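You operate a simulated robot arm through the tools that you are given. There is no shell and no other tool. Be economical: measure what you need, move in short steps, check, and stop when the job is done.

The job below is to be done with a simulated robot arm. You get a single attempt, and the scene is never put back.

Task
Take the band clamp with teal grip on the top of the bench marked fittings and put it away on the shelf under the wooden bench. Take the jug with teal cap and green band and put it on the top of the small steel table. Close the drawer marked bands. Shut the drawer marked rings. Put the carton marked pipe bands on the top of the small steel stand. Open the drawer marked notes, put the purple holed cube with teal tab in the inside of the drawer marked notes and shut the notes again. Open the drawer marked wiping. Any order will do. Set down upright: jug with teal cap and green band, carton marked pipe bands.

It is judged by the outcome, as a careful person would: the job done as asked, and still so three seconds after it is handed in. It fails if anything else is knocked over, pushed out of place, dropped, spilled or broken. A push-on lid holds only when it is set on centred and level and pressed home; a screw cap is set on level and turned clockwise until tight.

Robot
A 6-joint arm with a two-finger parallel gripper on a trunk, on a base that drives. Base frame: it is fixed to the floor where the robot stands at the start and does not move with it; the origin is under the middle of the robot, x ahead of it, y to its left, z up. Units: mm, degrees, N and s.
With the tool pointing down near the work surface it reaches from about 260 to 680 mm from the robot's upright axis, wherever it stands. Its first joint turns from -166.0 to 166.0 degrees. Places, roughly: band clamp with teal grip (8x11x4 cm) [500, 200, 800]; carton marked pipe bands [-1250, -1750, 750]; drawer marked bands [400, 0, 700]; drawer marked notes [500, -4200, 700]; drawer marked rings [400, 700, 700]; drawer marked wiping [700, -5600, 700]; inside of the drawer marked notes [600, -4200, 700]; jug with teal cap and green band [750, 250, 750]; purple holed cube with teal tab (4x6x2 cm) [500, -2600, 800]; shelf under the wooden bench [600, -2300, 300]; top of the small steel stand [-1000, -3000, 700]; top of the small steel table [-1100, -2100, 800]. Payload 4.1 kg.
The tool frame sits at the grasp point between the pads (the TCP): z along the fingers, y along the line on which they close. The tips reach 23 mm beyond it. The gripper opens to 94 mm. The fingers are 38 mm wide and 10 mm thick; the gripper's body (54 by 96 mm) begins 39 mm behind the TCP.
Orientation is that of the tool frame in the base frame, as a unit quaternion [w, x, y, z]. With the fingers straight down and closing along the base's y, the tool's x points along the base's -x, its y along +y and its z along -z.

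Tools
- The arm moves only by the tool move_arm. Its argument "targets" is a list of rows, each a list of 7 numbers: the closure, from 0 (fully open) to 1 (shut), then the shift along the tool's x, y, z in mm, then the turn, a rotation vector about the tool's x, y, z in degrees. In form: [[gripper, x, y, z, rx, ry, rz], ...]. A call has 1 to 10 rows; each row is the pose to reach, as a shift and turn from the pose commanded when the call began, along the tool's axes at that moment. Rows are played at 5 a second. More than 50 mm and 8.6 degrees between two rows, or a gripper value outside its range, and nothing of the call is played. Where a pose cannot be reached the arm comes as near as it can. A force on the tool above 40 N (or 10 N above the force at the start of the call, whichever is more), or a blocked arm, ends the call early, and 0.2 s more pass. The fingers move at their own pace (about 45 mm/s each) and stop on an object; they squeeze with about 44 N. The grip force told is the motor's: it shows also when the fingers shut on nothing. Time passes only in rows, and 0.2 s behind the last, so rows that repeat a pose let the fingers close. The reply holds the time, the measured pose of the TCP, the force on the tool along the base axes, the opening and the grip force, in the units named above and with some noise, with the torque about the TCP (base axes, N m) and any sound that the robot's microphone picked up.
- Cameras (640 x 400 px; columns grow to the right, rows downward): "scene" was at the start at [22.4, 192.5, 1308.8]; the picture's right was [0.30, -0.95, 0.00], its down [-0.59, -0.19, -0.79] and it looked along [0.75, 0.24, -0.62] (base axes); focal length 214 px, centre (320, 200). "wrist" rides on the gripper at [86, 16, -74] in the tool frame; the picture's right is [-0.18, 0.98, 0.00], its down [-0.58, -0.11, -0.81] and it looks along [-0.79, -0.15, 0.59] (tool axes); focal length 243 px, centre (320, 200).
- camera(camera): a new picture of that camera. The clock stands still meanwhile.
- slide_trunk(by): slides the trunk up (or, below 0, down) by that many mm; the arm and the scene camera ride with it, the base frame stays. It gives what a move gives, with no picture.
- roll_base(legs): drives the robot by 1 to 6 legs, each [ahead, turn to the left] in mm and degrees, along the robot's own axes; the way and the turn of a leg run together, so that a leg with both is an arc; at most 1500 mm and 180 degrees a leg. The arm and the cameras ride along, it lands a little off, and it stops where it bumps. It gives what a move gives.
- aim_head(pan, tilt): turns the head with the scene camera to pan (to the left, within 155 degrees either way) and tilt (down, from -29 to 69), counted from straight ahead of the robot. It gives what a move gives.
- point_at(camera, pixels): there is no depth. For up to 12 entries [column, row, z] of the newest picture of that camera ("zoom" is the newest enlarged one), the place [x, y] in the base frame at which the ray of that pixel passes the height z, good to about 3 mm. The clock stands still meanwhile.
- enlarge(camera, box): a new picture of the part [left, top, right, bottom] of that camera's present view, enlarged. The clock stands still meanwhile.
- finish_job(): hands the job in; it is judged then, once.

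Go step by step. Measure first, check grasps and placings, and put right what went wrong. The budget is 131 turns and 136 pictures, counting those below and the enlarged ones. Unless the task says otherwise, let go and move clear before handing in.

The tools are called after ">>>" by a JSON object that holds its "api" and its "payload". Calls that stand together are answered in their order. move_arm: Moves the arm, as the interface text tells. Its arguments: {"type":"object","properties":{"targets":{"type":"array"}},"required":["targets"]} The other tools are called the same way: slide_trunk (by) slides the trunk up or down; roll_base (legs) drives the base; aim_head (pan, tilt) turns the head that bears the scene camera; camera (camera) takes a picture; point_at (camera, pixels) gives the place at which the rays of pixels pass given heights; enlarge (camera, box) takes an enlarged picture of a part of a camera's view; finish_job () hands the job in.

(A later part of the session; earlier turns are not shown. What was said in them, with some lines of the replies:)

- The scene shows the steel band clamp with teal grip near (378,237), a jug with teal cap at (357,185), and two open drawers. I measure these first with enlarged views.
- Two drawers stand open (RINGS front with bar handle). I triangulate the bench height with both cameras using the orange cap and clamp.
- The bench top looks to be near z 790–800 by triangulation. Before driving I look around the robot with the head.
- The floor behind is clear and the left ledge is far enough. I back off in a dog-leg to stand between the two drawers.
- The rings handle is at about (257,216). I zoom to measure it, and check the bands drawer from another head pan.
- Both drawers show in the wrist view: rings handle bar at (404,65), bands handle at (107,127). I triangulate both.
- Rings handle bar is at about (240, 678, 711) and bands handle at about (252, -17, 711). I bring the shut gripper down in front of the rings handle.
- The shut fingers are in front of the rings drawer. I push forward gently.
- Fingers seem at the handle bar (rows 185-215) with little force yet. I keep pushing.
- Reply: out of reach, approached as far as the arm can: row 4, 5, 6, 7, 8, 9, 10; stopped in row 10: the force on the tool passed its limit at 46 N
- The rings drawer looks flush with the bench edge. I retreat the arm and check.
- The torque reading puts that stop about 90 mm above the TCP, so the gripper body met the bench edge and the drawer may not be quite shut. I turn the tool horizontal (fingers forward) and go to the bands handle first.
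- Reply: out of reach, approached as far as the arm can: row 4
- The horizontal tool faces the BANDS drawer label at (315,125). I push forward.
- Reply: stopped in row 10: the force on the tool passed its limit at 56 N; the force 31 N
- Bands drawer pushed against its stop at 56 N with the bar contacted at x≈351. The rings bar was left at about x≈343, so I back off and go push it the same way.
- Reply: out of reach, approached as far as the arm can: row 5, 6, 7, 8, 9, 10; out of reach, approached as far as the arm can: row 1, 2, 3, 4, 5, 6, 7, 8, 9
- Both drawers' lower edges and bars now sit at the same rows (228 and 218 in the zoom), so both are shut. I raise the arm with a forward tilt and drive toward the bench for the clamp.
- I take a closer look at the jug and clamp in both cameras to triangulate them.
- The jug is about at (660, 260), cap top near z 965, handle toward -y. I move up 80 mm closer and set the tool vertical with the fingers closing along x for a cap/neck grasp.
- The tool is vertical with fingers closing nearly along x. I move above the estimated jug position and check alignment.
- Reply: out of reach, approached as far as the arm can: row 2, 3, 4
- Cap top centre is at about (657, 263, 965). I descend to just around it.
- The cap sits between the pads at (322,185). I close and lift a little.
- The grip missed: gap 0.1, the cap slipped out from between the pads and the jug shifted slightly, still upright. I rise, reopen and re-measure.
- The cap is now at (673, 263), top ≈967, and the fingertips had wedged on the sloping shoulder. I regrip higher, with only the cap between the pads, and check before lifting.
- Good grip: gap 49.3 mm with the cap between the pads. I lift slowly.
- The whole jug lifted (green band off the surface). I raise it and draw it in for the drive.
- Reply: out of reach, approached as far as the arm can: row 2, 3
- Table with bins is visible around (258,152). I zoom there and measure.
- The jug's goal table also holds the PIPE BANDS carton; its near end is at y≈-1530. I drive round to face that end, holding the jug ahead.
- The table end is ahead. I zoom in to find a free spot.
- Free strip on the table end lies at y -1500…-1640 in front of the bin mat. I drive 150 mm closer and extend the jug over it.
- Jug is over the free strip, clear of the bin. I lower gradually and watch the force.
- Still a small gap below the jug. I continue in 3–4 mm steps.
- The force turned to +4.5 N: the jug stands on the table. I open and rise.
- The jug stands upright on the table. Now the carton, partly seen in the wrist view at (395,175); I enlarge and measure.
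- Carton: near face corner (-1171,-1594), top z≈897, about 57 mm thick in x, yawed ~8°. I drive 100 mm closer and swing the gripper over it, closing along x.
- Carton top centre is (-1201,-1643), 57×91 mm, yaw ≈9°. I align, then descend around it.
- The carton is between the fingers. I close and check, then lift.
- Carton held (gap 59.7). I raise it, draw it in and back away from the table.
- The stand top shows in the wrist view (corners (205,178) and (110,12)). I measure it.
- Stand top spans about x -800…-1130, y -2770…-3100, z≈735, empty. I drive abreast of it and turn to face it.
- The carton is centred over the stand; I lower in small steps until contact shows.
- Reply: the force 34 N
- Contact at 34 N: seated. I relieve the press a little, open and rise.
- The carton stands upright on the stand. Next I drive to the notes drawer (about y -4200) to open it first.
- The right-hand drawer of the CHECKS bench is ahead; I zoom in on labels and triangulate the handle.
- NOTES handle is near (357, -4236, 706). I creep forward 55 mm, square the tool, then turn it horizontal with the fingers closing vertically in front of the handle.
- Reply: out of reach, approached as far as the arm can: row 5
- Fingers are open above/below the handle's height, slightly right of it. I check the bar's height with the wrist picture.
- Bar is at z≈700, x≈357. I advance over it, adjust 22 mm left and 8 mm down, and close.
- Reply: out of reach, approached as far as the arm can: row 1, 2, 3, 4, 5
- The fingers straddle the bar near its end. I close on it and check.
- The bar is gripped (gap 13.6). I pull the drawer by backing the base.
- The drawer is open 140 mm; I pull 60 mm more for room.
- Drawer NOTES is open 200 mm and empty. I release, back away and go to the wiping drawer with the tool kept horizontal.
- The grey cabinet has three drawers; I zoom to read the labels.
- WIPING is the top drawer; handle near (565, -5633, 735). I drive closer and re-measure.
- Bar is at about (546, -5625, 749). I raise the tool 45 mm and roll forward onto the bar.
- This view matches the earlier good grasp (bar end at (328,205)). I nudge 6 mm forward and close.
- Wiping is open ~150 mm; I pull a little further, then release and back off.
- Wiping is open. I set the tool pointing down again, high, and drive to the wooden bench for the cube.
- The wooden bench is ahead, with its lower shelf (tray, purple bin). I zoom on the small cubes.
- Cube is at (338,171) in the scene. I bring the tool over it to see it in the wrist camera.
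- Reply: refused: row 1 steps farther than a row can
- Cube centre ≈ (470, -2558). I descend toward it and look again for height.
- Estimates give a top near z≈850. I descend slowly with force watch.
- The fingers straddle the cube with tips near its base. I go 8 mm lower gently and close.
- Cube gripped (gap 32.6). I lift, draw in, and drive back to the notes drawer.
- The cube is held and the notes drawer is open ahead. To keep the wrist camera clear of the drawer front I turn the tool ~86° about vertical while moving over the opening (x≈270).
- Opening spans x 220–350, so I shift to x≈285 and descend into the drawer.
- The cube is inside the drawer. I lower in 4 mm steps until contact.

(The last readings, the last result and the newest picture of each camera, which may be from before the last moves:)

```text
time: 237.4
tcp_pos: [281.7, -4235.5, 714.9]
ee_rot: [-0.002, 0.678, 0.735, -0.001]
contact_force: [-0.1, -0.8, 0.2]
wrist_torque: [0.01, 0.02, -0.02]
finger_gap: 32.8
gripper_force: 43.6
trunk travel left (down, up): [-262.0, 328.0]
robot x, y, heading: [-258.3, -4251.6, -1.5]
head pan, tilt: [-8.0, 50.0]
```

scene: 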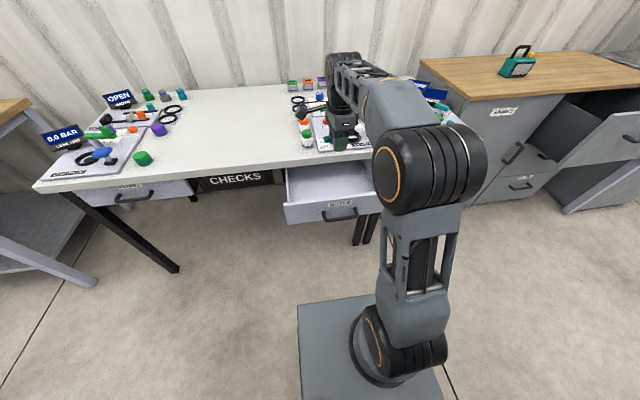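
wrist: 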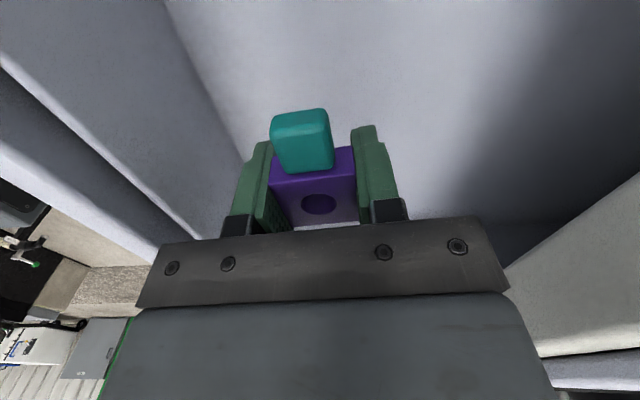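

>>> {"api": "move_arm", "payload": {"targets": [[1, 0, 0, 4, 0, 0, 0], [1, 0, 0, 8, 0, 0, 0], [1, 0, 0, 12, 0, 0, 0], [1, 0, 0, 15, 0, 0, 0]]}}

>>> {"api": "camera", "payload": {"camera": "wrist"}}

```text
time: 238.4
tcp_pos: [281.2, -4233.8, 700.5]
ee_rot: [-0.002, 0.679, 0.734, -0.002]
contact_force: [0.0, 0.4, -0.8]
wrist_torque: [0.03, -0.02, -0.01]
finger_gap: 32.7
gripper_force: 43.8
trunk travel left (down, up): [-262.0, 328.0]
robot x, y, heading: [-255.4, -4253.6, -1.3]
head pan, tilt: [-8.0, 50.0]
```

```text
29 pictures are left
```

wrist: 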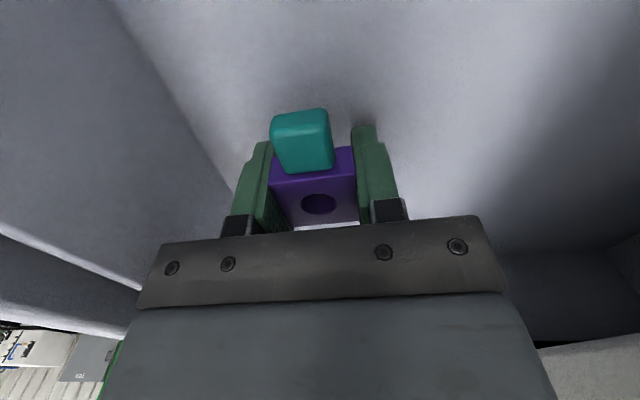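

>>> {"api": "move_arm", "payload": {"targets": [[1, 0, 0, 3, 0, 0, 0], [1, 0, 0, 6, 0, 0, 0], [1, 0, 0, 9, 0, 0, 0], [1, 0, 0, 12, 0, 0, 0]]}}

```text
time: 239.4
tcp_pos: [282.8, -4234.7, 692.7]
ee_rot: [0.002, 0.679, 0.734, 0.002]
contact_force: [-0.8, 0.4, 39.0]
wrist_torque: [-0.19, 0.81, -0.09]
finger_gap: 32.9
gripper_force: 43.5
trunk travel left (down, up): [-262.0, 328.0]
robot x, y, heading: [-257.3, -4254.9, -1.8]
head pan, tilt: [-8.0, 50.0]
```

Floor contact (39 N). I ease up 3 mm, open part way and rise out.

>>> {"api": "move_arm", "payload": {"targets": [[1, 0, 0, -3, 0, 0, 0], [0.7, 0, 0, -3, 0, 0, 0], [0.45, 0, 0, -3, 0, 0, 0], [0.45, 0, 0, -3, 0, 0, 0], [0.45, 0, 0, -20, 0, 0, 0], [0.45, 0, 0, -60, 0, 0, 0], [0.45, 0, 0, -105, 0, 0, 0], [0.45, 0, 0, -150, 0, 0, 0], [0.45, 0, 0, -195, 0, 0, 0], [0.45, 0, 0, -240, 0, 0, 0]]}}

>>> {"api": "camera", "payload": {"camera": "wrist"}}

```text
time: 241.6
tcp_pos: [282.7, -4234.1, 927.5]
ee_rot: [-0.002, 0.679, 0.734, -0.002]
contact_force: [-0.7, -0.1, -0.8]
wrist_torque: [0.03, 0.0, 0.0]
finger_gap: 51.4
gripper_force: 0.0
trunk travel left (down, up): [-262.0, 328.0]
robot x, y, heading: [-255.6, -4257.8, -1.3]
head pan, tilt: [-8.0, 50.0]
```

```text
28 pictures are left
```

wrist: 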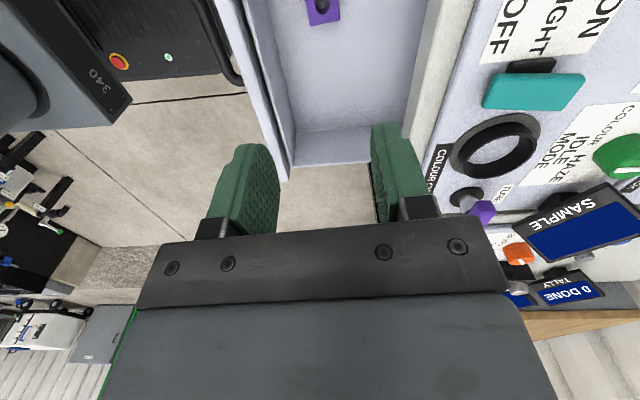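

The purple cube lies in the drawer (322,10). I back off in a dog-leg and turn the tool horizontal to push the drawer shut.

>>> {"api": "roll_base", "payload": {"legs": [[0, -19], [-260, 0], [0, 20.3]]}}

>>> {"api": "move_arm", "payload": {"targets": [[1, -9, 4, 20, -8.5, 0, 0], [1, -18, 8, 45, -17, 0, 0], [1, -28, 12, 70, -25.5, 0, 0], [1, -37, 15, 95, -34, 0, 0], [1, -47, 19, 118, -42.5, 0, 0], [1, -56, 23, 140, -51, 0, 0], [1, -65, 27, 162, -59.5, 0, 0], [1, -75, 30, 184, -68, 0, 0], [1, -84, 34, 206, -76.5, 0, 0], [1, -93, 37, 227, -85, 0, 0]]}}

>>> {"api": "camera", "payload": {"camera": "scene"}}

```text
time: 245.6
tcp_pos: [40.0, -4131.6, 926.9]
ee_rot: [-0.002, 0.672, 0.741, -0.002]
contact_force: [0.1, 0.1, 0.8]
wrist_torque: [-0.01, -0.01, 0.02]
finger_gap: 51.8
gripper_force: 0.1
trunk travel left (down, up): [-262.0, 328.0]
robot x, y, heading: [-500.7, -4163.2, 0.0]
head pan, tilt: [-8.0, 50.0]
```

```text
time: 247.8
tcp_pos: [84.6, -4222.3, 700.3]
ee_rot: [0.453, 0.495, 0.547, 0.5]
contact_force: [-0.4, 0.3, 0.8]
wrist_torque: [-0.03, 0.0, -0.01]
finger_gap: 0.0
gripper_force: 42.3
out of reach, approached as far as the arm can: row 6, 7
trunk travel left (down, up): [-262.0, 328.0]
robot x, y, heading: [-498.9, -4161.9, -0.2]
head pan, tilt: [-8.0, 50.0]
```

```text
27 pictures are left
```

scene: 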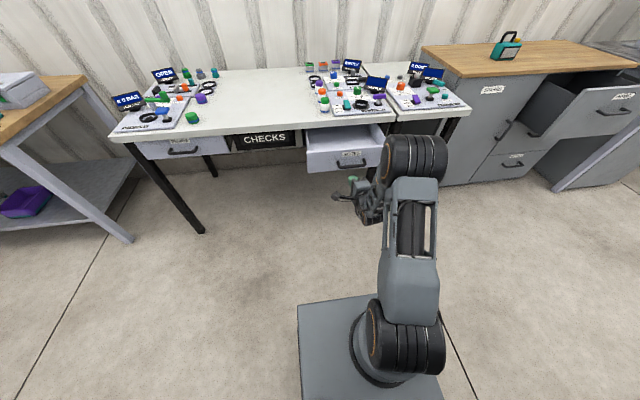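

Fingers point at the notes handle centre. I roll forward ~225 mm to push the drawer most of the way.

>>> {"api": "roll_base", "payload": {"legs": [[120, 0], [100, 0]]}}

>>> {"api": "move_arm", "payload": {"targets": [[1, 0, 0, 5, 0, 0, 0], [1, 0, 0, 10, 0, 0, 0], [1, 0, 0, 15, 0, 0, 0], [1, 0, 0, 20, 0, 0, 0], [1, 0, 0, 25, 0, 0, 0], [1, 0, 0, 30, 0, 0, 0], [1, 0, 0, 35, 0, 0, 0], [1, 0, 0, 40, 0, 0, 0]]}}

>>> {"api": "camera", "payload": {"camera": "scene"}}

```text
time: 249.8
tcp_pos: [306.6, -4221.6, 700.2]
ee_rot: [0.451, 0.496, 0.547, 0.501]
contact_force: [-0.3, 0.0, 0.6]
wrist_torque: [-0.01, 0.03, 0.0]
finger_gap: 0.0
gripper_force: 42.4
trunk travel left (down, up): [-262.0, 328.0]
robot x, y, heading: [-283.9, -4164.4, 0.0]
head pan, tilt: [-8.0, 50.0]
```

```text
time: 251.1
tcp_pos: [325.5, -4218.8, 698.3]
ee_rot: [0.451, 0.496, 0.548, 0.499]
contact_force: [-23.6, 1.7, 12.2]
wrist_torque: [-0.19, -0.43, -0.34]
finger_gap: 0.0
gripper_force: 42.1
trunk travel left (down, up): [-262.0, 328.0]
robot x, y, heading: [-282.5, -4164.0, -0.6]
head pan, tilt: [-8.0, 50.0]
stopped in row 6: the force on the tool passed its limit at 47 N (the readings are from after the stop); the commanded pose is now the measured one
```

```text
26 pictures are left
```

scene: 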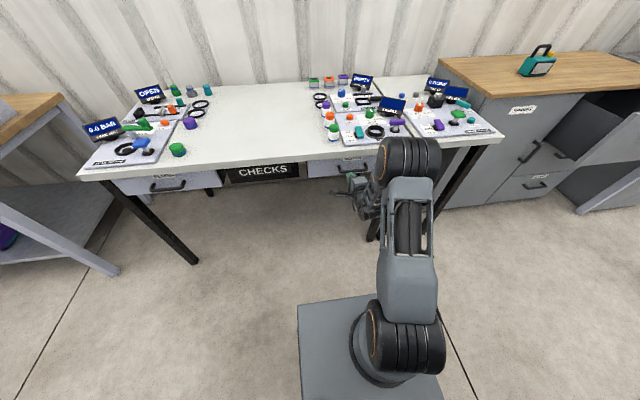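

The drawer met its stop with the TCP at x=325.5, as for bands: shut. I back away, raise the arm with a 35° forward tilt, and drive back to the fittings bench for the clamp.

>>> {"api": "roll_base", "payload": {"legs": [[-200, 0]]}}

>>> {"api": "move_arm", "payload": {"targets": [[0.5, 0, 28, -15, 3.56, 3.56, -6.84], [0, 0, 56, -30, 7.12, 7.12, -13.7], [0, 0, 84, -45, 10.7, 10.7, -20.5], [0, 0, 112, -60, 14.2, 14.2, -27.4], [0, 0, 140, -75, 17.8, 17.8, -34.2], [0, 0, 168, -90, 21.4, 21.4, -41], [0, 0, 196, -105, 24.9, 24.9, -47.9], [0, 0, 224, -120, 28.5, 28.5, -54.7], [0, 0, 252, -135, 32, 32, -61.6], [0, 0, 280, -150, 35.6, 35.6, -68.4]]}}

>>> {"api": "aim_head", "payload": {"pan": 0, "tilt": 35}}

>>> {"api": "enlarge", "payload": {"camera": "scene", "box": [250, 120, 450, 250]}}

```text
time: 252.7
tcp_pos: [127.4, -4217.5, 695.6]
ee_rot: [0.449, 0.497, 0.549, 0.499]
contact_force: [-0.3, 0.3, 0.5]
wrist_torque: [-0.02, -0.02, -0.02]
finger_gap: 0.0
gripper_force: 42.4
trunk travel left (down, up): [-262.0, 328.0]
robot x, y, heading: [-478.7, -4163.6, -0.0]
head pan, tilt: [-8.0, 50.0]
```

```text
time: 254.9
tcp_pos: [6.9, -4230.0, 988.8]
ee_rot: [0.306, 0.055, 0.944, 0.109]
contact_force: [-0.2, -0.1, -0.5]
wrist_torque: [0.01, 0.01, 0.03]
finger_gap: 94.0
gripper_force: 0.0
trunk travel left (down, up): [-262.0, 328.0]
robot x, y, heading: [-481.5, -4163.1, 0.0]
head pan, tilt: [-8.0, 50.0]
```

```text
time: 255.7
tcp_pos: [6.8, -4229.3, 988.1]
ee_rot: [0.307, 0.054, 0.944, 0.11]
contact_force: [-0.1, 0.0, -0.7]
wrist_torque: [-0.02, 0.02, 0.06]
finger_gap: 94.0
gripper_force: 0.0
trunk travel left (down, up): [-262.0, 328.0]
robot x, y, heading: [-480.8, -4164.6, -0.4]
head pan, tilt: [0.0, 35.0]
```

```text
3.08 times, centred on (350, 185) of scene
```

zoom: 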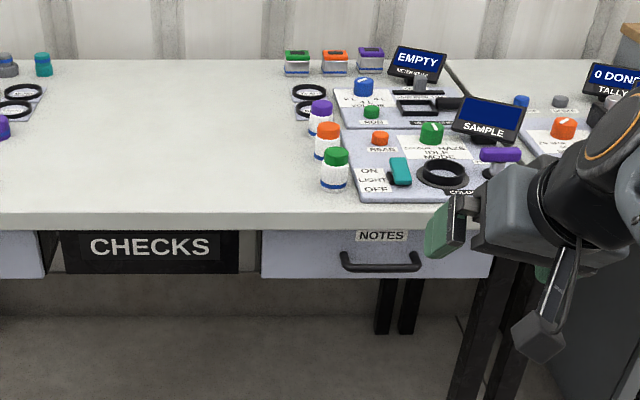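

NOTES is flush. I drive back to the fittings bench.

>>> {"api": "roll_base", "payload": {"legs": [[0, 78.7], [779, 0], [0, 11.3], [1450, 0], [1450, 0]]}}

>>> {"api": "roll_base", "payload": {"legs": [[0, -30], [500, 0], [0, -45]]}}

>>> {"api": "camera", "payload": {"camera": "scene"}}

```text
time: 277.7
tcp_pos: [-302.5, 4.9, 988.1]
ee_rot: [0.14, -0.629, 0.706, 0.294]
contact_force: [-0.3, -0.2, -0.2]
wrist_torque: [-0.03, 0.02, 0.01]
finger_gap: 93.8
gripper_force: 0.0
trunk travel left (down, up): [-262.0, 328.0]
robot x, y, heading: [-371.8, -483.0, 90.0]
head pan, tilt: [0.0, 35.0]
```

```text
time: 284.2
tcp_pos: [366.3, 14.2, 987.9]
ee_rot: [0.291, -0.071, 0.943, 0.149]
contact_force: [-0.7, 1.0, -0.5]
wrist_torque: [0.0, 0.0, -0.02]
finger_gap: 93.9
gripper_force: 0.1
trunk travel left (down, up): [-262.0, 328.0]
robot x, y, heading: [-119.5, -52.0, 15.2]
head pan, tilt: [0.0, 35.0]
```

```text
24 pictures are left
```

scene: 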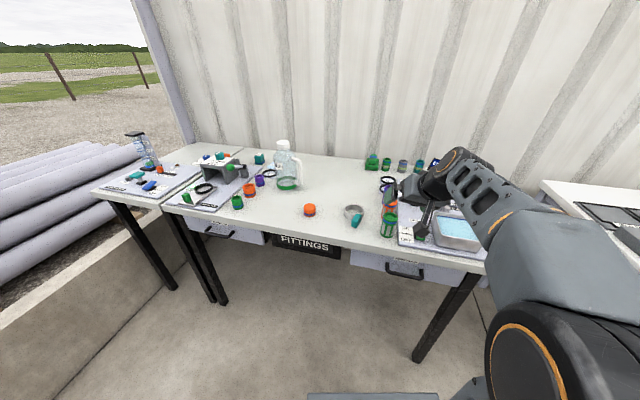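

The clamp is at (354,215). I zoom for its orientation, and check the bands drawer.

>>> {"api": "enlarge", "payload": {"camera": "scene", "box": [280, 180, 480, 300]}}

>>> {"api": "point_at", "payload": {"camera": "zoom", "pixels": [[226, 108, 855], [244, 136, 855], [244, 136, 835], [226, 108, 835], [415, 293, 703], [160, 200, 820], [470, 245, 820]]}}

```text
3.20 times, centred on (380, 240) of scene
```

zoom: 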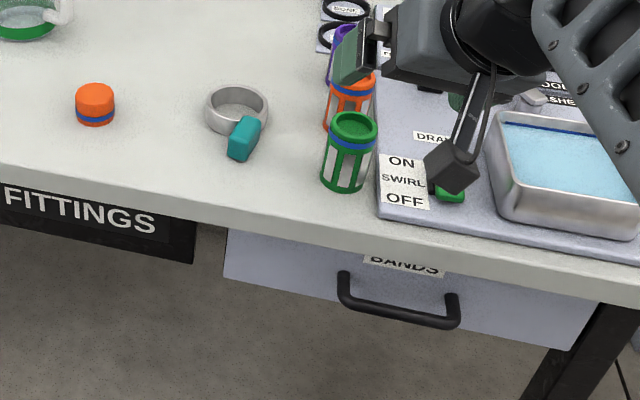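

```text
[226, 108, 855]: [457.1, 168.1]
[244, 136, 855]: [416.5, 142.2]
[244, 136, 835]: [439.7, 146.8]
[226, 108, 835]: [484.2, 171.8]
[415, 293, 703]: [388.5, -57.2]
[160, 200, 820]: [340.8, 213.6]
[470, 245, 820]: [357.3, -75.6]
```

Bands is flush too. I align the tool (35° tilt, yaw 25°) to the clamp's grip and move to a pre-grasp point.

>>> {"api": "move_arm", "payload": {"targets": [[0, -1, 29, 22, 1.5, 0.8, -5.9], [0, -3, 58, 44, 2.9, 1.5, -11.7], [0, -4.5, 87.5, 65.6, 4.4, 2.3, -17.6], [0, -4.5, 87.5, 65.6, 4.4, 2.3, -17.6]]}}

>>> {"api": "camera", "payload": {"camera": "wrist"}}

```text
time: 285.2
tcp_pos: [386.2, 119.4, 959.9]
ee_rot: [0.293, -0.206, 0.931, 0.065]
contact_force: [-0.2, -0.2, -0.6]
wrist_torque: [0.01, 0.0, -0.01]
finger_gap: 93.9
gripper_force: 0.1
trunk travel left (down, up): [-262.0, 328.0]
robot x, y, heading: [-120.7, -52.4, 15.4]
head pan, tilt: [0.0, 35.0]
```

```text
22 pictures are left
```

wrist: 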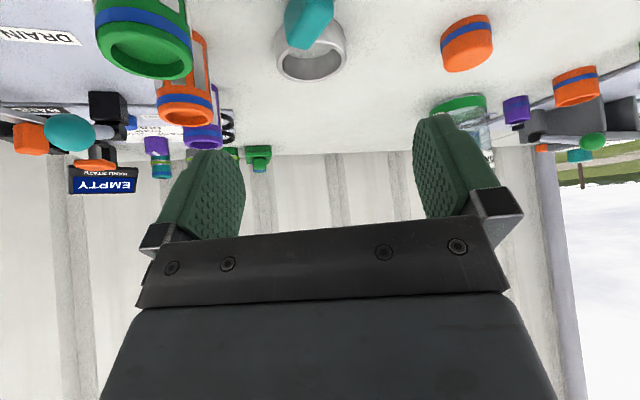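

>>> {"api": "point_at", "payload": {"camera": "wrist", "pixels": [[307, 20, 855], [307, 20, 840], [310, 52, 850], [310, 52, 835], [130, 30, 880], [150, 75, 880]]}}

>>> {"api": "point_at", "payload": {"camera": "zoom", "pixels": [[244, 136, 845], [238, 110, 850], [350, 130, 890], [345, 185, 820], [322, 180, 820]]}}

```text
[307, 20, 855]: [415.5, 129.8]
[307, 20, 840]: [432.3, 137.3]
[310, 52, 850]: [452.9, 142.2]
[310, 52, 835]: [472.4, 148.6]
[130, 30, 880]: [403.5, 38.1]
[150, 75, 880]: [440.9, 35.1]
```

```text
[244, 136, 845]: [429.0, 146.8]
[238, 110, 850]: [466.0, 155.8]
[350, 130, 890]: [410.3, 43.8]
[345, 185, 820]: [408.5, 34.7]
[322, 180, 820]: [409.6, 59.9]
```

Grip is at about (440,143), bench z≈818. I approach along the tool axis with fingers part-closed, then look.

>>> {"api": "move_arm", "payload": {"targets": [[0.3, 5, 0, 30, 0, 0, 0], [0.3, 10, -1, 60, 0, 0, 0], [0.3, 14.7, -1, 85, 0, 0, 0], [0.3, 14.7, -1, 95, 0, 0, 0]]}}

>>> {"api": "camera", "payload": {"camera": "wrist"}}

>>> {"api": "enlarge", "payload": {"camera": "scene", "box": [290, 160, 430, 270]}}

```text
time: 286.2
tcp_pos: [424.4, 135.0, 873.8]
ee_rot: [0.293, -0.207, 0.931, 0.065]
contact_force: [0.1, -0.5, 0.4]
wrist_torque: [-0.01, 0.0, 0.01]
finger_gap: 65.8
gripper_force: 0.0
trunk travel left (down, up): [-262.0, 328.0]
robot x, y, heading: [-119.9, -48.7, 15.4]
head pan, tilt: [0.0, 35.0]
```

```text
21 pictures are left
```

wrist: 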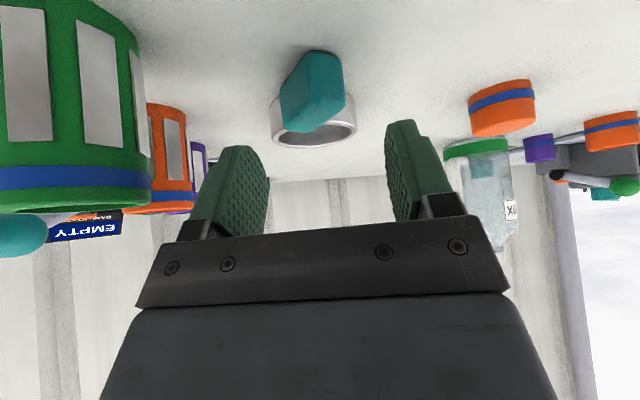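

```text
3.64 times, centred on (360, 215) of scene
```

zoom: 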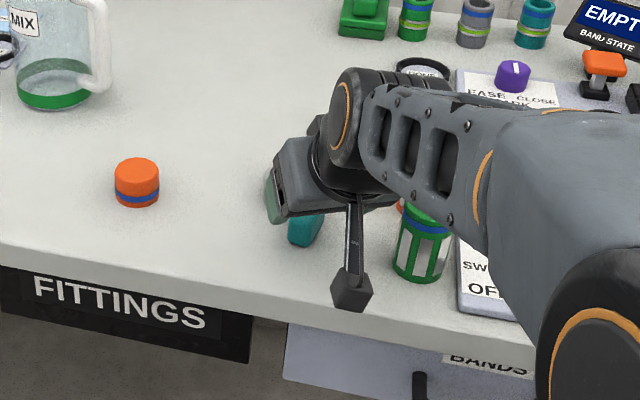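

>>> {"api": "point_at", "payload": {"camera": "wrist", "pixels": [[315, 92, 838], [315, 92, 828], [312, 75, 840], [318, 130, 840], [322, 52, 820]]}}

```text
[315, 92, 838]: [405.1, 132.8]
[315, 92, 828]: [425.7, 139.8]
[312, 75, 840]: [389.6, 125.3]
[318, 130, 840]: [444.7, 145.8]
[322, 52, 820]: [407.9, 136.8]
```

Grip centre is about (425,139). I go straight down to it, slightly back from the ring, and close.

>>> {"api": "move_arm", "payload": {"targets": [[0.3, 8, 2, 5, 0, 0, 0], [0.3, 15, 3, 10, 0, 0, 0], [0.3, 20, 4, 13, 0, 0, 0], [0.3, 20, 4, 13, 0, 0, 0]]}}

>>> {"api": "camera", "payload": {"camera": "wrist"}}

```text
time: 287.2
tcp_pos: [414.8, 135.6, 852.5]
ee_rot: [0.293, -0.207, 0.931, 0.065]
contact_force: [-0.3, 0.7, 0.2]
wrist_torque: [-0.02, -0.01, 0.01]
finger_gap: 65.8
gripper_force: 0.1
trunk travel left (down, up): [-262.0, 328.0]
robot x, y, heading: [-125.9, -48.0, 15.6]
head pan, tilt: [0.0, 35.0]
```

```text
19 pictures are left
```

wrist: 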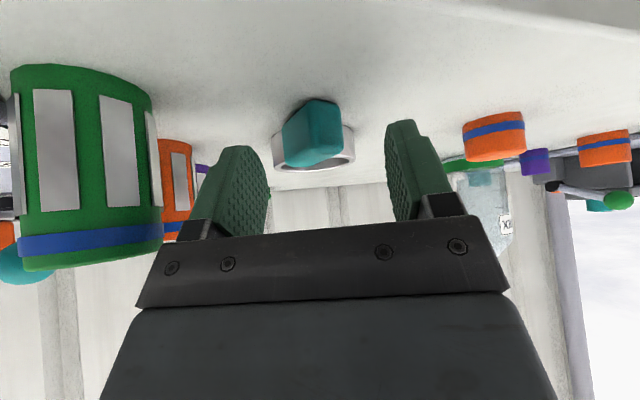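

>>> {"api": "point_at", "payload": {"camera": "wrist", "pixels": [[315, 130, 840], [315, 130, 830], [315, 100, 818], [318, 165, 850], [318, 165, 840], [310, 140, 855]]}}

>>> {"api": "enlarge", "payload": {"camera": "wrist", "box": [230, 80, 430, 210]}}

```text
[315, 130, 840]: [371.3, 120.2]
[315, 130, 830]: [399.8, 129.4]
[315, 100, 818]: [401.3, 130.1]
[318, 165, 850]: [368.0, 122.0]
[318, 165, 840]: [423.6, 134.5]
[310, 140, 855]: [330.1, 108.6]
```

```text
3.08 times, centred on (330, 145) of wrist
```

zoom: 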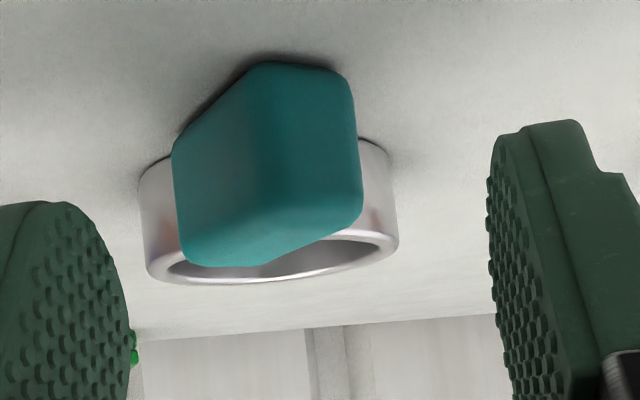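

The grip block is turned relative to my tool. I measure its base corners on the bench from this zoom.

>>> {"api": "point_at", "payload": {"camera": "zoom", "pixels": [[175, 148, 818], [260, 65, 818], [347, 72, 818], [140, 180, 818], [395, 160, 818], [175, 148, 823], [260, 65, 823], [347, 72, 823], [185, 258, 845], [268, 255, 845], [362, 212, 845]]}}

```text
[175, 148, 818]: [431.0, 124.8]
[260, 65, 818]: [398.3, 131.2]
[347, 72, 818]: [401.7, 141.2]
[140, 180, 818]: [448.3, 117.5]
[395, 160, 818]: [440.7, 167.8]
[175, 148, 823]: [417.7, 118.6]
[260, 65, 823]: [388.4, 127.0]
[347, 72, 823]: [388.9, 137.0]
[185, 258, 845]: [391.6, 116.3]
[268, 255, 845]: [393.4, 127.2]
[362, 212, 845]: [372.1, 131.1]
```

The block is thin (~14 mm), ~33 mm long, lying at yaw ≈ -12°, base near (398–431, 125–141). I rise 45 mm and turn the tool to yaw -12°.

>>> {"api": "move_arm", "payload": {"targets": [[0.3, -12, 0, -18, 0, 0, 0], [0.3, -26, 0, -37, 0, 0, 0], [0.3, -26, 0, -37, 4.2, 0, 6.1], [0.3, -26, 0, -37, 8.5, 0, 12.1], [0.3, -26, 0, -37, 12.7, 0, 18.2], [0.3, -26, 0, -37, 17, 0, 24.2], [0.3, -26, 0, -37, 21.2, 0, 30.3]]}}

>>> {"api": "enlarge", "payload": {"camera": "wrist", "box": [200, 0, 440, 160]}}

```text
time: 288.8
tcp_pos: [414.8, 134.9, 897.4]
ee_rot: [0.298, 0.101, 0.949, -0.033]
contact_force: [0.5, 0.1, -0.7]
wrist_torque: [0.0, -0.01, 0.01]
finger_gap: 65.7
gripper_force: 0.2
trunk travel left (down, up): [-262.0, 328.0]
robot x, y, heading: [-121.2, -53.1, 15.2]
head pan, tilt: [0.0, 35.0]
```

```text
2.50 times, centred on (320, 80) of wrist
```

zoom: 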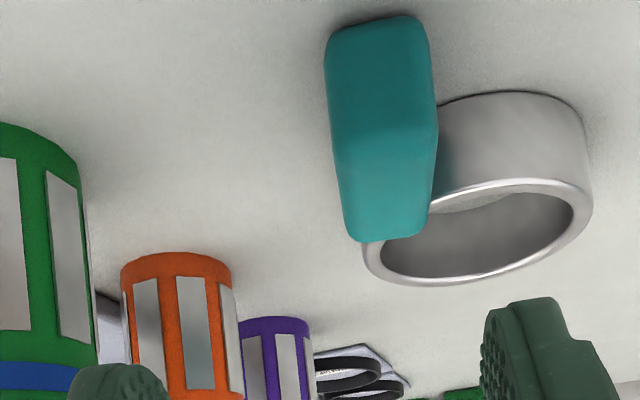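

Now the block's long side is aligned with the fingers. I measure it again.

>>> {"api": "point_at", "payload": {"camera": "zoom", "pixels": [[330, 48, 818], [420, 20, 818], [333, 132, 843], [437, 125, 843], [430, 222, 843], [352, 240, 843], [385, 180, 843], [385, 180, 850]]}}

```text
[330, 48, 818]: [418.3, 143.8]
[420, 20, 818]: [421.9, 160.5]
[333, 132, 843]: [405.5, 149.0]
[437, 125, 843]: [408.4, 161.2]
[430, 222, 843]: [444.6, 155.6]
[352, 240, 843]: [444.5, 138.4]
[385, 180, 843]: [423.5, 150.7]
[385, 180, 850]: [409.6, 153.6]
```

Comparing both views puts the bench at z≈799 (corner (446,158)), so the block is ~20 wide, ~50 long, 20 tall. I query the points again at those heights.

>>> {"api": "point_at", "payload": {"camera": "zoom", "pixels": [[330, 48, 799], [420, 20, 799], [333, 132, 819], [437, 125, 819], [430, 222, 819], [352, 240, 819], [445, 105, 799], [585, 130, 799], [592, 200, 824], [365, 260, 824]]}}

```text
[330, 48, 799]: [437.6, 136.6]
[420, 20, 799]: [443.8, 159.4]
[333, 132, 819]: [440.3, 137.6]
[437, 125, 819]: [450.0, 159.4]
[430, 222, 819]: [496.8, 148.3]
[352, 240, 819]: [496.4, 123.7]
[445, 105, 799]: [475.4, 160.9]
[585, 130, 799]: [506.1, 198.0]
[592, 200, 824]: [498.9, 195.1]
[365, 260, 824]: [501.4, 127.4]
```

Block front centre is (441,148), free side length ~33 mm before the ring. I approach to TCP (446,147,831).

>>> {"api": "move_arm", "payload": {"targets": [[0.3, 5, 9, 20, 0, 0, 0], [0.3, 10, 18, 40, 0, 0, 0], [0.3, 15, 18, 60, 0, 0, 0], [0.3, 15, 18, 66, 0, 0, 0], [0.3, 15, 18, 70, 0, 0, 0]]}}

>>> {"api": "camera", "payload": {"camera": "wrist"}}

```text
time: 290.0
tcp_pos: [445.1, 146.2, 830.7]
ee_rot: [0.297, 0.099, 0.949, -0.032]
contact_force: [0.5, 0.5, 0.0]
wrist_torque: [-0.03, 0.01, 0.01]
finger_gap: 65.9
gripper_force: 0.1
trunk travel left (down, up): [-262.0, 328.0]
robot x, y, heading: [-117.2, -52.3, 15.4]
head pan, tilt: [0.0, 35.0]
```

```text
16 pictures are left
```

wrist: 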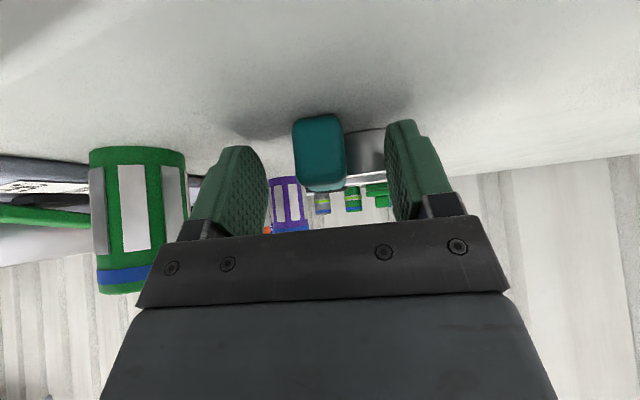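

The block's front face (320,153) is centred between the pads. I close, check, then lift.

>>> {"api": "move_arm", "payload": {"targets": [[0.6, 0, 0, 0, 0, 0, 0], [1, 0, 0, 0, 0, 0, 0], [1, 0, 0, 0, 0, 0, 0], [1, 0, 0, 0, 0, 0, 0], [1, 0, 0, 0, 0, 0, 0]]}}

```text
time: 291.2
tcp_pos: [445.6, 145.6, 832.3]
ee_rot: [0.298, 0.101, 0.949, -0.031]
contact_force: [-0.3, -0.3, 0.8]
wrist_torque: [0.01, -0.01, -0.04]
finger_gap: 23.3
gripper_force: 44.4
trunk travel left (down, up): [-262.0, 328.0]
robot x, y, heading: [-124.3, -49.1, 15.4]
head pan, tilt: [0.0, 35.0]
```

Gap 23.3 mm: gripped. I lift 60 mm and check.

>>> {"api": "move_arm", "payload": {"targets": [[1, -4, 0, -6, 0, 0, 0], [1, -9, 0, -12, 0, 0, 0], [1, -17, 0, -25, 0, 0, 0], [1, -34, 0, -49, 0, 0, 0]]}}

>>> {"api": "camera", "payload": {"camera": "wrist"}}

```text
time: 292.2
tcp_pos: [444.6, 147.2, 889.7]
ee_rot: [0.298, 0.099, 0.949, -0.032]
contact_force: [0.5, 0.0, -0.1]
wrist_torque: [0.01, 0.02, 0.0]
finger_gap: 23.3
gripper_force: 43.9
trunk travel left (down, up): [-262.0, 328.0]
robot x, y, heading: [-121.3, -51.5, 15.3]
head pan, tilt: [0.0, 35.0]
```

```text
15 pictures are left
```

wrist: 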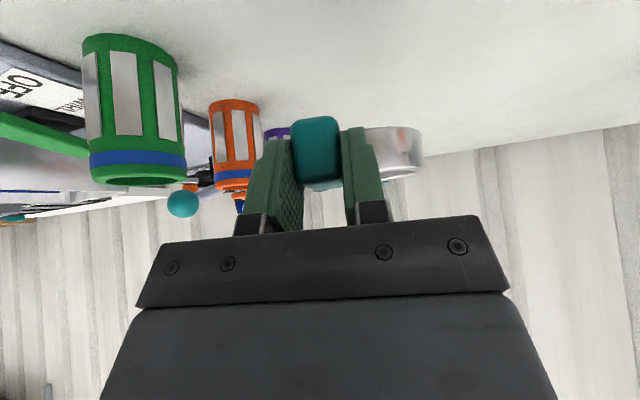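

The clamp is held (ring at (400,150)). I raise and draw it in, then drive to the wooden bench's shelf.

>>> {"api": "move_arm", "payload": {"targets": [[1, -12, 0, -16, 0, 0, 0], [1, -34, 0, -49, 0, 0, 0], [1, -10, -5, -65, 0, 0, 0], [1, 10, -10, -80, 0, 0, 0], [1, 30, -16, -94, 0, 0, 0]]}}

>>> {"api": "roll_base", "payload": {"legs": [[-250, 0], [0, -105.3], [1500, 0], [960, 0], [0, 90]]}}

>>> {"api": "aim_head", "payload": {"pan": -5, "tilt": 50}}

>>> {"api": "camera", "payload": {"camera": "scene"}}

```text
time: 293.4
tcp_pos: [365.0, 148.2, 952.0]
ee_rot: [0.298, 0.1, 0.949, -0.032]
contact_force: [0.1, 0.2, -0.8]
wrist_torque: [-0.02, 0.03, -0.03]
finger_gap: 23.3
gripper_force: 44.3
trunk travel left (down, up): [-262.0, 328.0]
robot x, y, heading: [-119.3, -53.5, 15.2]
head pan, tilt: [0.0, 35.0]
```

```text
time: 315.1
tcp_pos: [137.2, -2526.8, 951.4]
ee_rot: [0.292, 0.226, 0.927, -0.071]
contact_force: [1.4, -0.4, -0.7]
wrist_torque: [0.01, 0.02, -0.02]
finger_gap: 23.3
gripper_force: 43.7
trunk travel left (down, up): [-262.0, 328.0]
robot x, y, heading: [-382.9, -2590.6, -0.3]
head pan, tilt: [0.0, 35.0]
```

```text
time: 315.9
tcp_pos: [135.6, -2526.0, 950.3]
ee_rot: [0.292, 0.225, 0.927, -0.071]
contact_force: [0.3, -0.6, 0.2]
wrist_torque: [0.02, 0.04, -0.01]
finger_gap: 23.2
gripper_force: 44.4
trunk travel left (down, up): [-262.0, 328.0]
robot x, y, heading: [-385.0, -2588.4, -0.4]
head pan, tilt: [-5.0, 50.0]
```

```text
14 pictures are left
```

scene: 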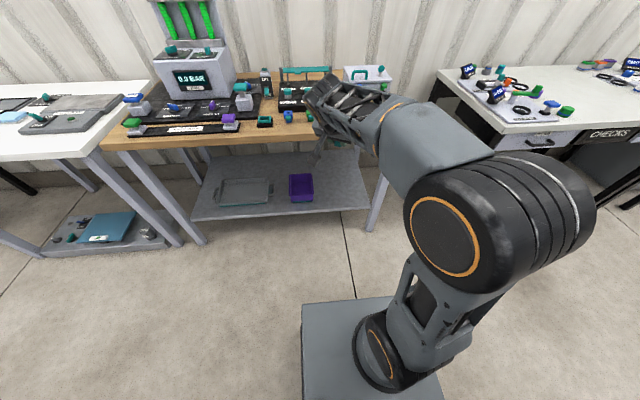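

I measure the shelf height from leg feet and shelf corners.

>>> {"api": "enlarge", "payload": {"camera": "scene", "box": [180, 130, 400, 260]}}

>>> {"api": "point_at", "payload": {"camera": "scene", "pixels": [[199, 244, 0], [371, 231, 0], [192, 220, 260], [192, 220, 300], [370, 208, 260], [370, 208, 300], [301, 200, 300], [340, 195, 300], [340, 195, 260]]}}

>>> {"api": "slide_trunk", "payload": {"by": -262}}

```text
2.91 times, centred on (290, 195) of scene
```

zoom: 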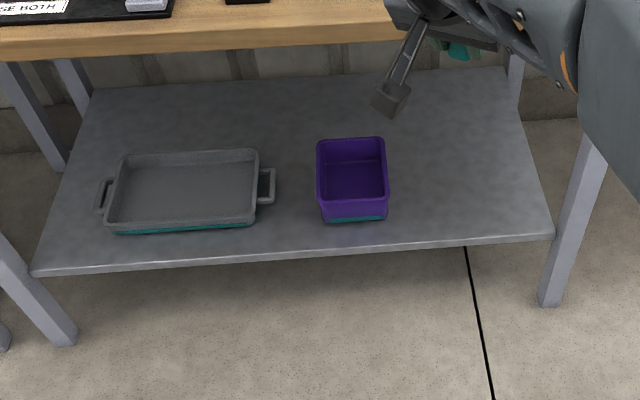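

```text
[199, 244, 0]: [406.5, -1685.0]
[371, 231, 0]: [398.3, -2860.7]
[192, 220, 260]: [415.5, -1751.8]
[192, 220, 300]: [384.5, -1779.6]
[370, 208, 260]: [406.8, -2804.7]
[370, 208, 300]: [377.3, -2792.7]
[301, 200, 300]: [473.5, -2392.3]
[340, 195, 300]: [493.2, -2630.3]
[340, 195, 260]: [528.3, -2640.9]
```

```text
time: 318.6
tcp_pos: [137.0, -2526.8, 688.5]
ee_rot: [0.292, 0.227, 0.926, -0.072]
contact_force: [-0.3, -0.7, -0.9]
wrist_torque: [0.0, 0.03, 0.0]
finger_gap: 23.0
gripper_force: 43.9
trunk travel left (down, up): [0.0, 590.0]
robot x, y, heading: [-385.0, -2593.2, -0.4]
head pan, tilt: [-5.0, 50.0]
```

Shelf top is about z 260–300, front edge x≈385–405, free right of the purple bin (y < -2450). Trunk is down; I lower the arm in front of the bench.

>>> {"api": "move_arm", "payload": {"targets": [[1, 17, -8, 30, 0, 0, 0], [1, 34, -16, 60, 0, 0, 0], [1, 51, -23, 91, 0, 0, 0], [1, 68, -31, 122, 0, 0, 0], [1, 84, -38, 153, 0, 0, 0], [1, 100, -46, 183, 0, 0, 0], [1, 117, -53, 213, 0, 0, 0], [1, 133, -61, 243, 0, 0, 0], [1, 150, -68, 273, 0, 0, 0], [1, 166, -74, 303, 0, 0, 0]]}}

>>> {"api": "camera", "payload": {"camera": "scene"}}

```text
time: 320.8
tcp_pos: [136.2, -2609.2, 346.0]
ee_rot: [0.291, 0.226, 0.927, -0.071]
contact_force: [0.4, 0.0, -1.0]
wrist_torque: [0.03, 0.04, -0.01]
finger_gap: 22.9
gripper_force: 44.0
trunk travel left (down, up): [0.0, 590.0]
robot x, y, heading: [-382.7, -2586.6, -0.2]
head pan, tilt: [-5.0, 50.0]
```

```text
12 pictures are left
```

scene: 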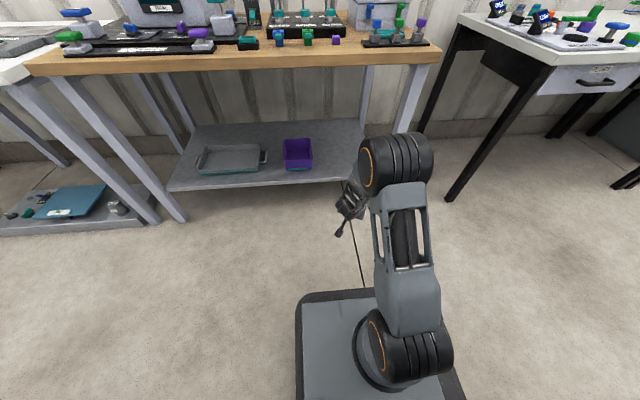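

>>> {"api": "point_at", "payload": {"camera": "scene", "pixels": [[395, 160, 750], [395, 160, 650], [420, 160, 700], [168, 190, 300], [168, 190, 260], [168, 190, 220], [301, 140, 300], [430, 63, 780]]}}

>>> {"api": "camera", "payload": {"camera": "wrist"}}

```text
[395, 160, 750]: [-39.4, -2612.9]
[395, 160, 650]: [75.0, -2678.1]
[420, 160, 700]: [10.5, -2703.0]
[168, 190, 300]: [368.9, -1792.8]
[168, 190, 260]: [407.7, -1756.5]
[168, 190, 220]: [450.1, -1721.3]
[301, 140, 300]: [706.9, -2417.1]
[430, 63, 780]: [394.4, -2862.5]
```

```text
11 pictures are left
```

wrist: 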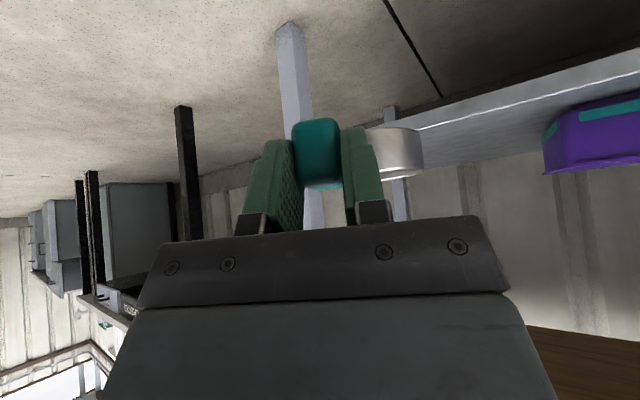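

The clamp's base (z≈314) is above the shelf and the elbow is clear of the bench edge. I roll forward 250 mm under the bench.

>>> {"api": "roll_base", "payload": {"legs": [[150, 0], [100, 0]]}}

>>> {"api": "camera", "payload": {"camera": "scene"}}

>>> {"api": "camera", "payload": {"camera": "wrist"}}

```text
time: 322.9
tcp_pos: [384.8, -2611.2, 346.6]
ee_rot: [0.291, 0.226, 0.927, -0.071]
contact_force: [-0.8, -0.5, -1.6]
wrist_torque: [0.0, 0.03, -0.01]
finger_gap: 23.2
gripper_force: 43.7
trunk travel left (down, up): [0.0, 590.0]
robot x, y, heading: [-134.7, -2593.5, -0.5]
head pan, tilt: [-5.0, 50.0]
```

```text
10 pictures are left
```

scene: 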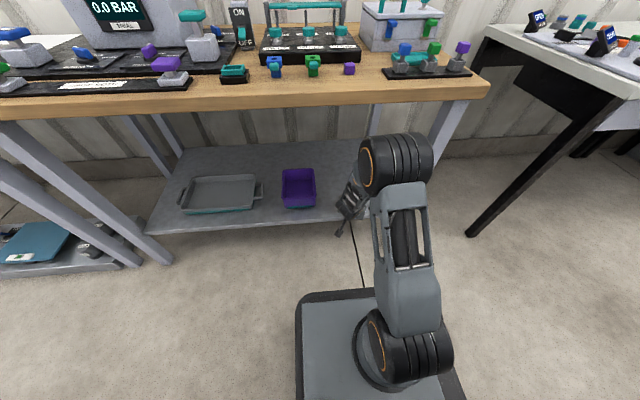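

```text
9 pictures are left
```

wrist: 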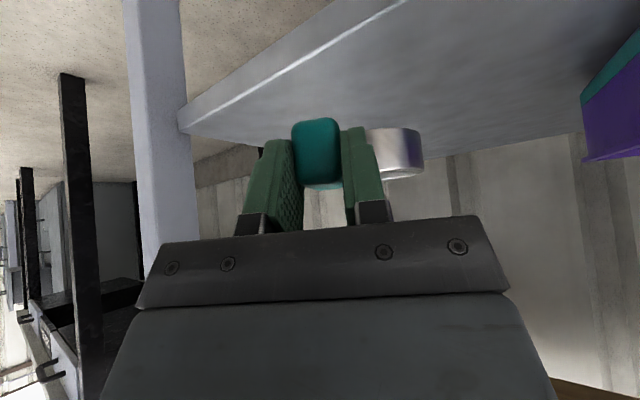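

The clamp is entering above the shelf. I note a small purple item still on the bench at (349,69) and zoom to see what it is, while extending the arm 45 mm further in.

>>> {"api": "enlarge", "payload": {"camera": "scene", "box": [250, 40, 390, 110]}}

>>> {"api": "move_arm", "payload": {"targets": [[1, -11, 7, 8, 0, 0, 0], [1, -22, 14, 15, 0, 0, 0], [1, -33, 21, 23, 0, 0, 0]]}}

```text
4.57 times, centred on (320, 75) of scene
```

zoom: 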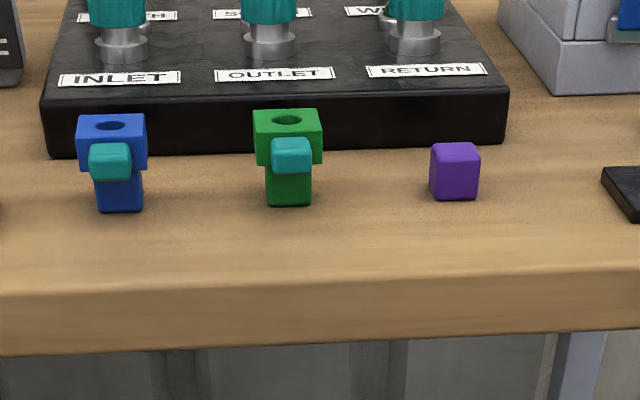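

```text
time: 323.7
tcp_pos: [430.1, -2610.5, 345.9]
ee_rot: [0.291, 0.226, 0.927, -0.071]
contact_force: [-0.4, 0.4, -1.6]
wrist_torque: [0.02, 0.05, -0.02]
finger_gap: 23.2
gripper_force: 44.6
trunk travel left (down, up): [0.0, 590.0]
robot x, y, heading: [-136.1, -2588.0, -0.0]
head pan, tilt: [-5.0, 50.0]
```

The leftover purple piece is just the stand the holed cube sat on, in its place. Now I lower the clamp toward the shelf in 5 mm steps.

>>> {"api": "move_arm", "payload": {"targets": [[1, 3, 0, 4, 0, 0, 0], [1, 6, 0, 8, 0, 0, 0], [1, 9, 0, 12, 0, 0, 0], [1, 12, 0, 16, 0, 0, 0], [1, 14, 0, 20, 0, 0, 0]]}}

>>> {"api": "camera", "payload": {"camera": "wrist"}}

```text
time: 324.9
tcp_pos: [430.6, -2609.6, 319.9]
ee_rot: [0.291, 0.226, 0.927, -0.071]
contact_force: [0.2, -1.0, -0.1]
wrist_torque: [0.0, 0.01, 0.01]
finger_gap: 23.1
gripper_force: 44.1
trunk travel left (down, up): [0.0, 590.0]
robot x, y, heading: [-133.5, -2591.8, -0.3]
head pan, tilt: [-5.0, 50.0]
```

```text
7 pictures are left
```

wrist: 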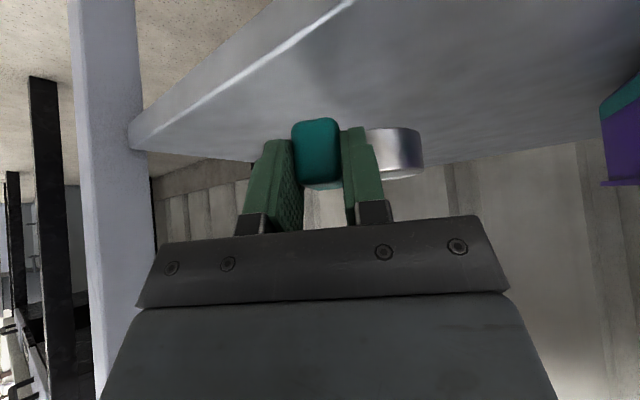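

>>> {"api": "move_arm", "payload": {"targets": [[1, 2, 0, 3, 0, 0, 0], [1, 4, 0, 6, 0, 0, 0], [1, 6, 0, 9, 0, 0, 0], [1, 8, 0, 12, 0, 0, 0], [1, 10.5, 0, 15, 0, 0, 0], [1, 12.6, 0, 18, 0, 0, 0], [1, 14.7, 0, 21, 0, 0, 0]]}}

```text
time: 326.5
tcp_pos: [430.7, -2610.1, 296.2]
ee_rot: [0.291, 0.226, 0.927, -0.072]
contact_force: [0.3, -0.2, -0.9]
wrist_torque: [-0.02, 0.0, 0.0]
finger_gap: 23.1
gripper_force: 43.5
trunk travel left (down, up): [0.0, 590.0]
robot x, y, heading: [-134.6, -2591.3, -0.3]
head pan, tilt: [-5.0, 50.0]
```

>>> {"api": "camera", "payload": {"camera": "wrist"}}

>>> {"api": "move_arm", "payload": {"targets": [[1, 2, 0, 3, 0, 0, 0], [1, 4, 0, 6, 0, 0, 0], [1, 6, 0, 9, 0, 0, 0], [1, 8, 0, 12, 0, 0, 0]]}}

```text
6 pictures are left
```

wrist: 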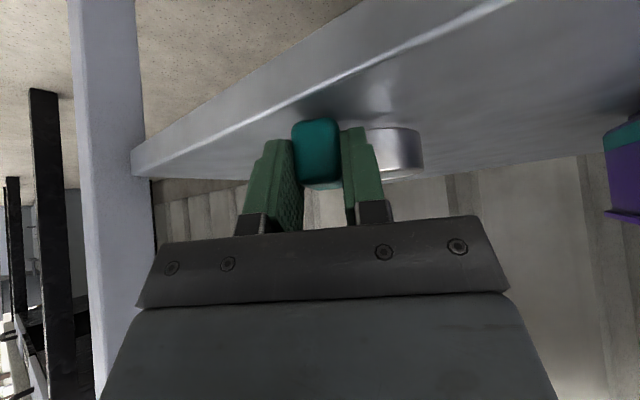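

```text
time: 327.4
tcp_pos: [434.2, -2611.2, 290.3]
ee_rot: [0.298, 0.228, 0.924, -0.072]
contact_force: [-3.8, 0.1, 17.2]
wrist_torque: [0.0, 0.19, -0.01]
finger_gap: 23.3
gripper_force: 43.9
trunk travel left (down, up): [0.0, 590.0]
robot x, y, heading: [-140.0, -2587.3, -0.3]
head pan, tilt: [-5.0, 50.0]
stopped in row 4: the force on the tool passed its limit at 44 N (the readings are from after the stop); the commanded pose is now the measured one
```

Contact with the shelf (z≈258). I ease off, open as before the grasp, and retract along the tool axis.

>>> {"api": "move_arm", "payload": {"targets": [[1, -1, 0, -1, 0, 0, 0], [0.6, -1, 0, -1, 0, 0, 0], [0.3, -1, 0, -1, 0, 0, 0], [0.3, -1, 0, -1, 0, 0, 0], [0.3, -1, 0, -15, 0, 0, 0], [0.3, -1, 0, -35, 0, 0, 0], [0.3, -1, 0, -60, 0, 0, 0]]}}

>>> {"api": "camera", "payload": {"camera": "wrist"}}

```text
time: 329.0
tcp_pos: [401.3, -2594.9, 337.7]
ee_rot: [0.295, 0.226, 0.926, -0.071]
contact_force: [0.0, -0.4, 0.8]
wrist_torque: [-0.01, 0.05, -0.04]
finger_gap: 66.0
gripper_force: 0.0
trunk travel left (down, up): [0.0, 590.0]
robot x, y, heading: [-136.6, -2590.2, -0.3]
head pan, tilt: [-5.0, 50.0]
```

```text
5 pictures are left
```

wrist: 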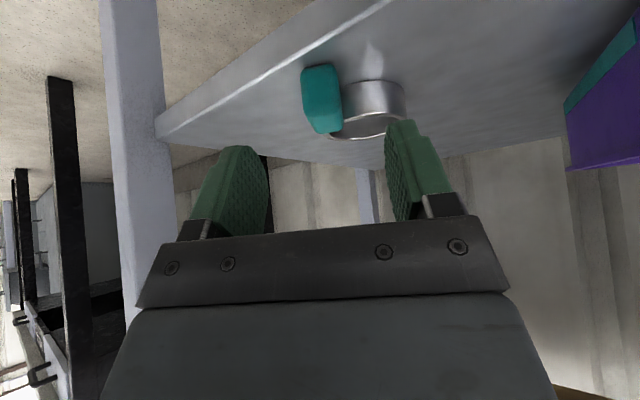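

The clamp lies flat on the shelf at (345,105). I back the robot clear and take a last look.

>>> {"api": "roll_base", "payload": {"legs": [[-300, 0]]}}

>>> {"api": "camera", "payload": {"camera": "scene"}}

>>> {"api": "aim_head", "payload": {"pan": -145, "tilt": 30}}

>>> {"api": "camera", "payload": {"camera": "scene"}}

```text
time: 331.0
tcp_pos: [105.6, -2594.6, 335.4]
ee_rot: [0.295, 0.228, 0.925, -0.071]
contact_force: [-0.1, 0.1, -0.8]
wrist_torque: [-0.01, 0.01, -0.03]
finger_gap: 65.8
gripper_force: 0.1
trunk travel left (down, up): [0.0, 590.0]
robot x, y, heading: [-432.5, -2583.9, -0.6]
head pan, tilt: [-5.0, 50.0]
```

```text
4 pictures are left
```

scene: 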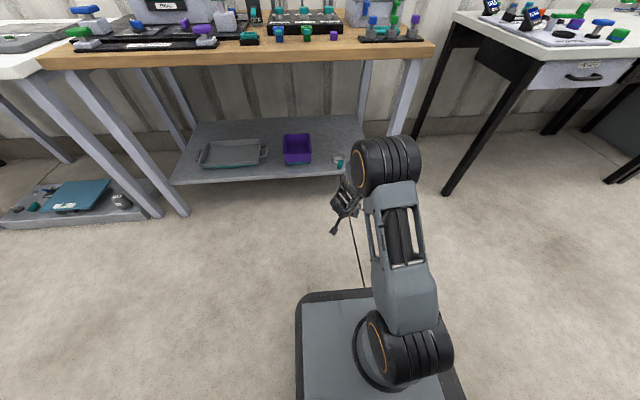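

```text
time: 333.3
tcp_pos: [106.1, -2592.9, 337.2]
ee_rot: [0.294, 0.228, 0.925, -0.072]
contact_force: [0.3, 1.0, 0.3]
wrist_torque: [0.02, 0.0, -0.01]
finger_gap: 65.9
gripper_force: 0.0
trunk travel left (down, up): [0.0, 590.0]
robot x, y, heading: [-430.6, -2582.5, -0.4]
head pan, tilt: [-145.0, 30.0]
```

```text
3 pictures are left
```

scene: 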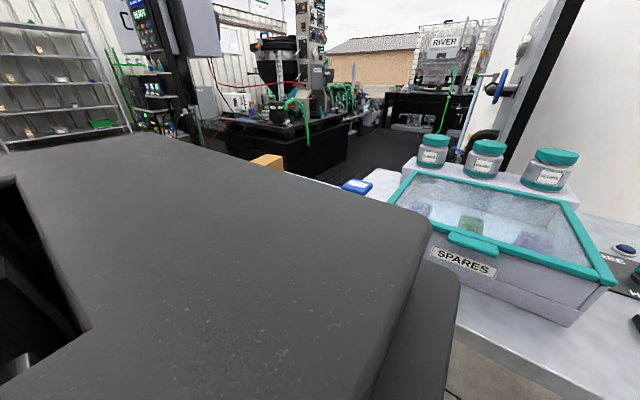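

The clamp shows on the shelf at (339,162), and the carton still stands on the stand at (267,162). Everything asked is done and the gripper is clear, so I hand in.

>>> {"api": "finish_job", "payload": {}}

```text
The job is handed in.
```

I did every part of the job and handed it in with the gripper empty and clear of everything. I don't have the judging result.

- **Band clamp:** it lies flat on the shelf under the wooden bench, to the right of the purple bin.
- **Jug:** it stands upright on the small steel table. My first grip slipped off the cap and slid the jug about 16 mm on the fittings bench. It stayed upright, and the second grip held.
- **Carton:** it stands upright on the small steel stand.
- **Bands, rings and notes drawers:** all three are shut. The gripper hit the bench edge while I was pushing rings. I judged it shut because it sits level with the bands drawer, which I pushed against its stop.
- **Purple holed cube:** it is inside the notes drawer. It may have dropped a centimetre or two when I let go, because the fingertips touched the drawer floor before the cube did. It had been resting on a small purple stand block, which is still on the wooden bench.
- **Wiping drawer:** it is open about 210 mm.
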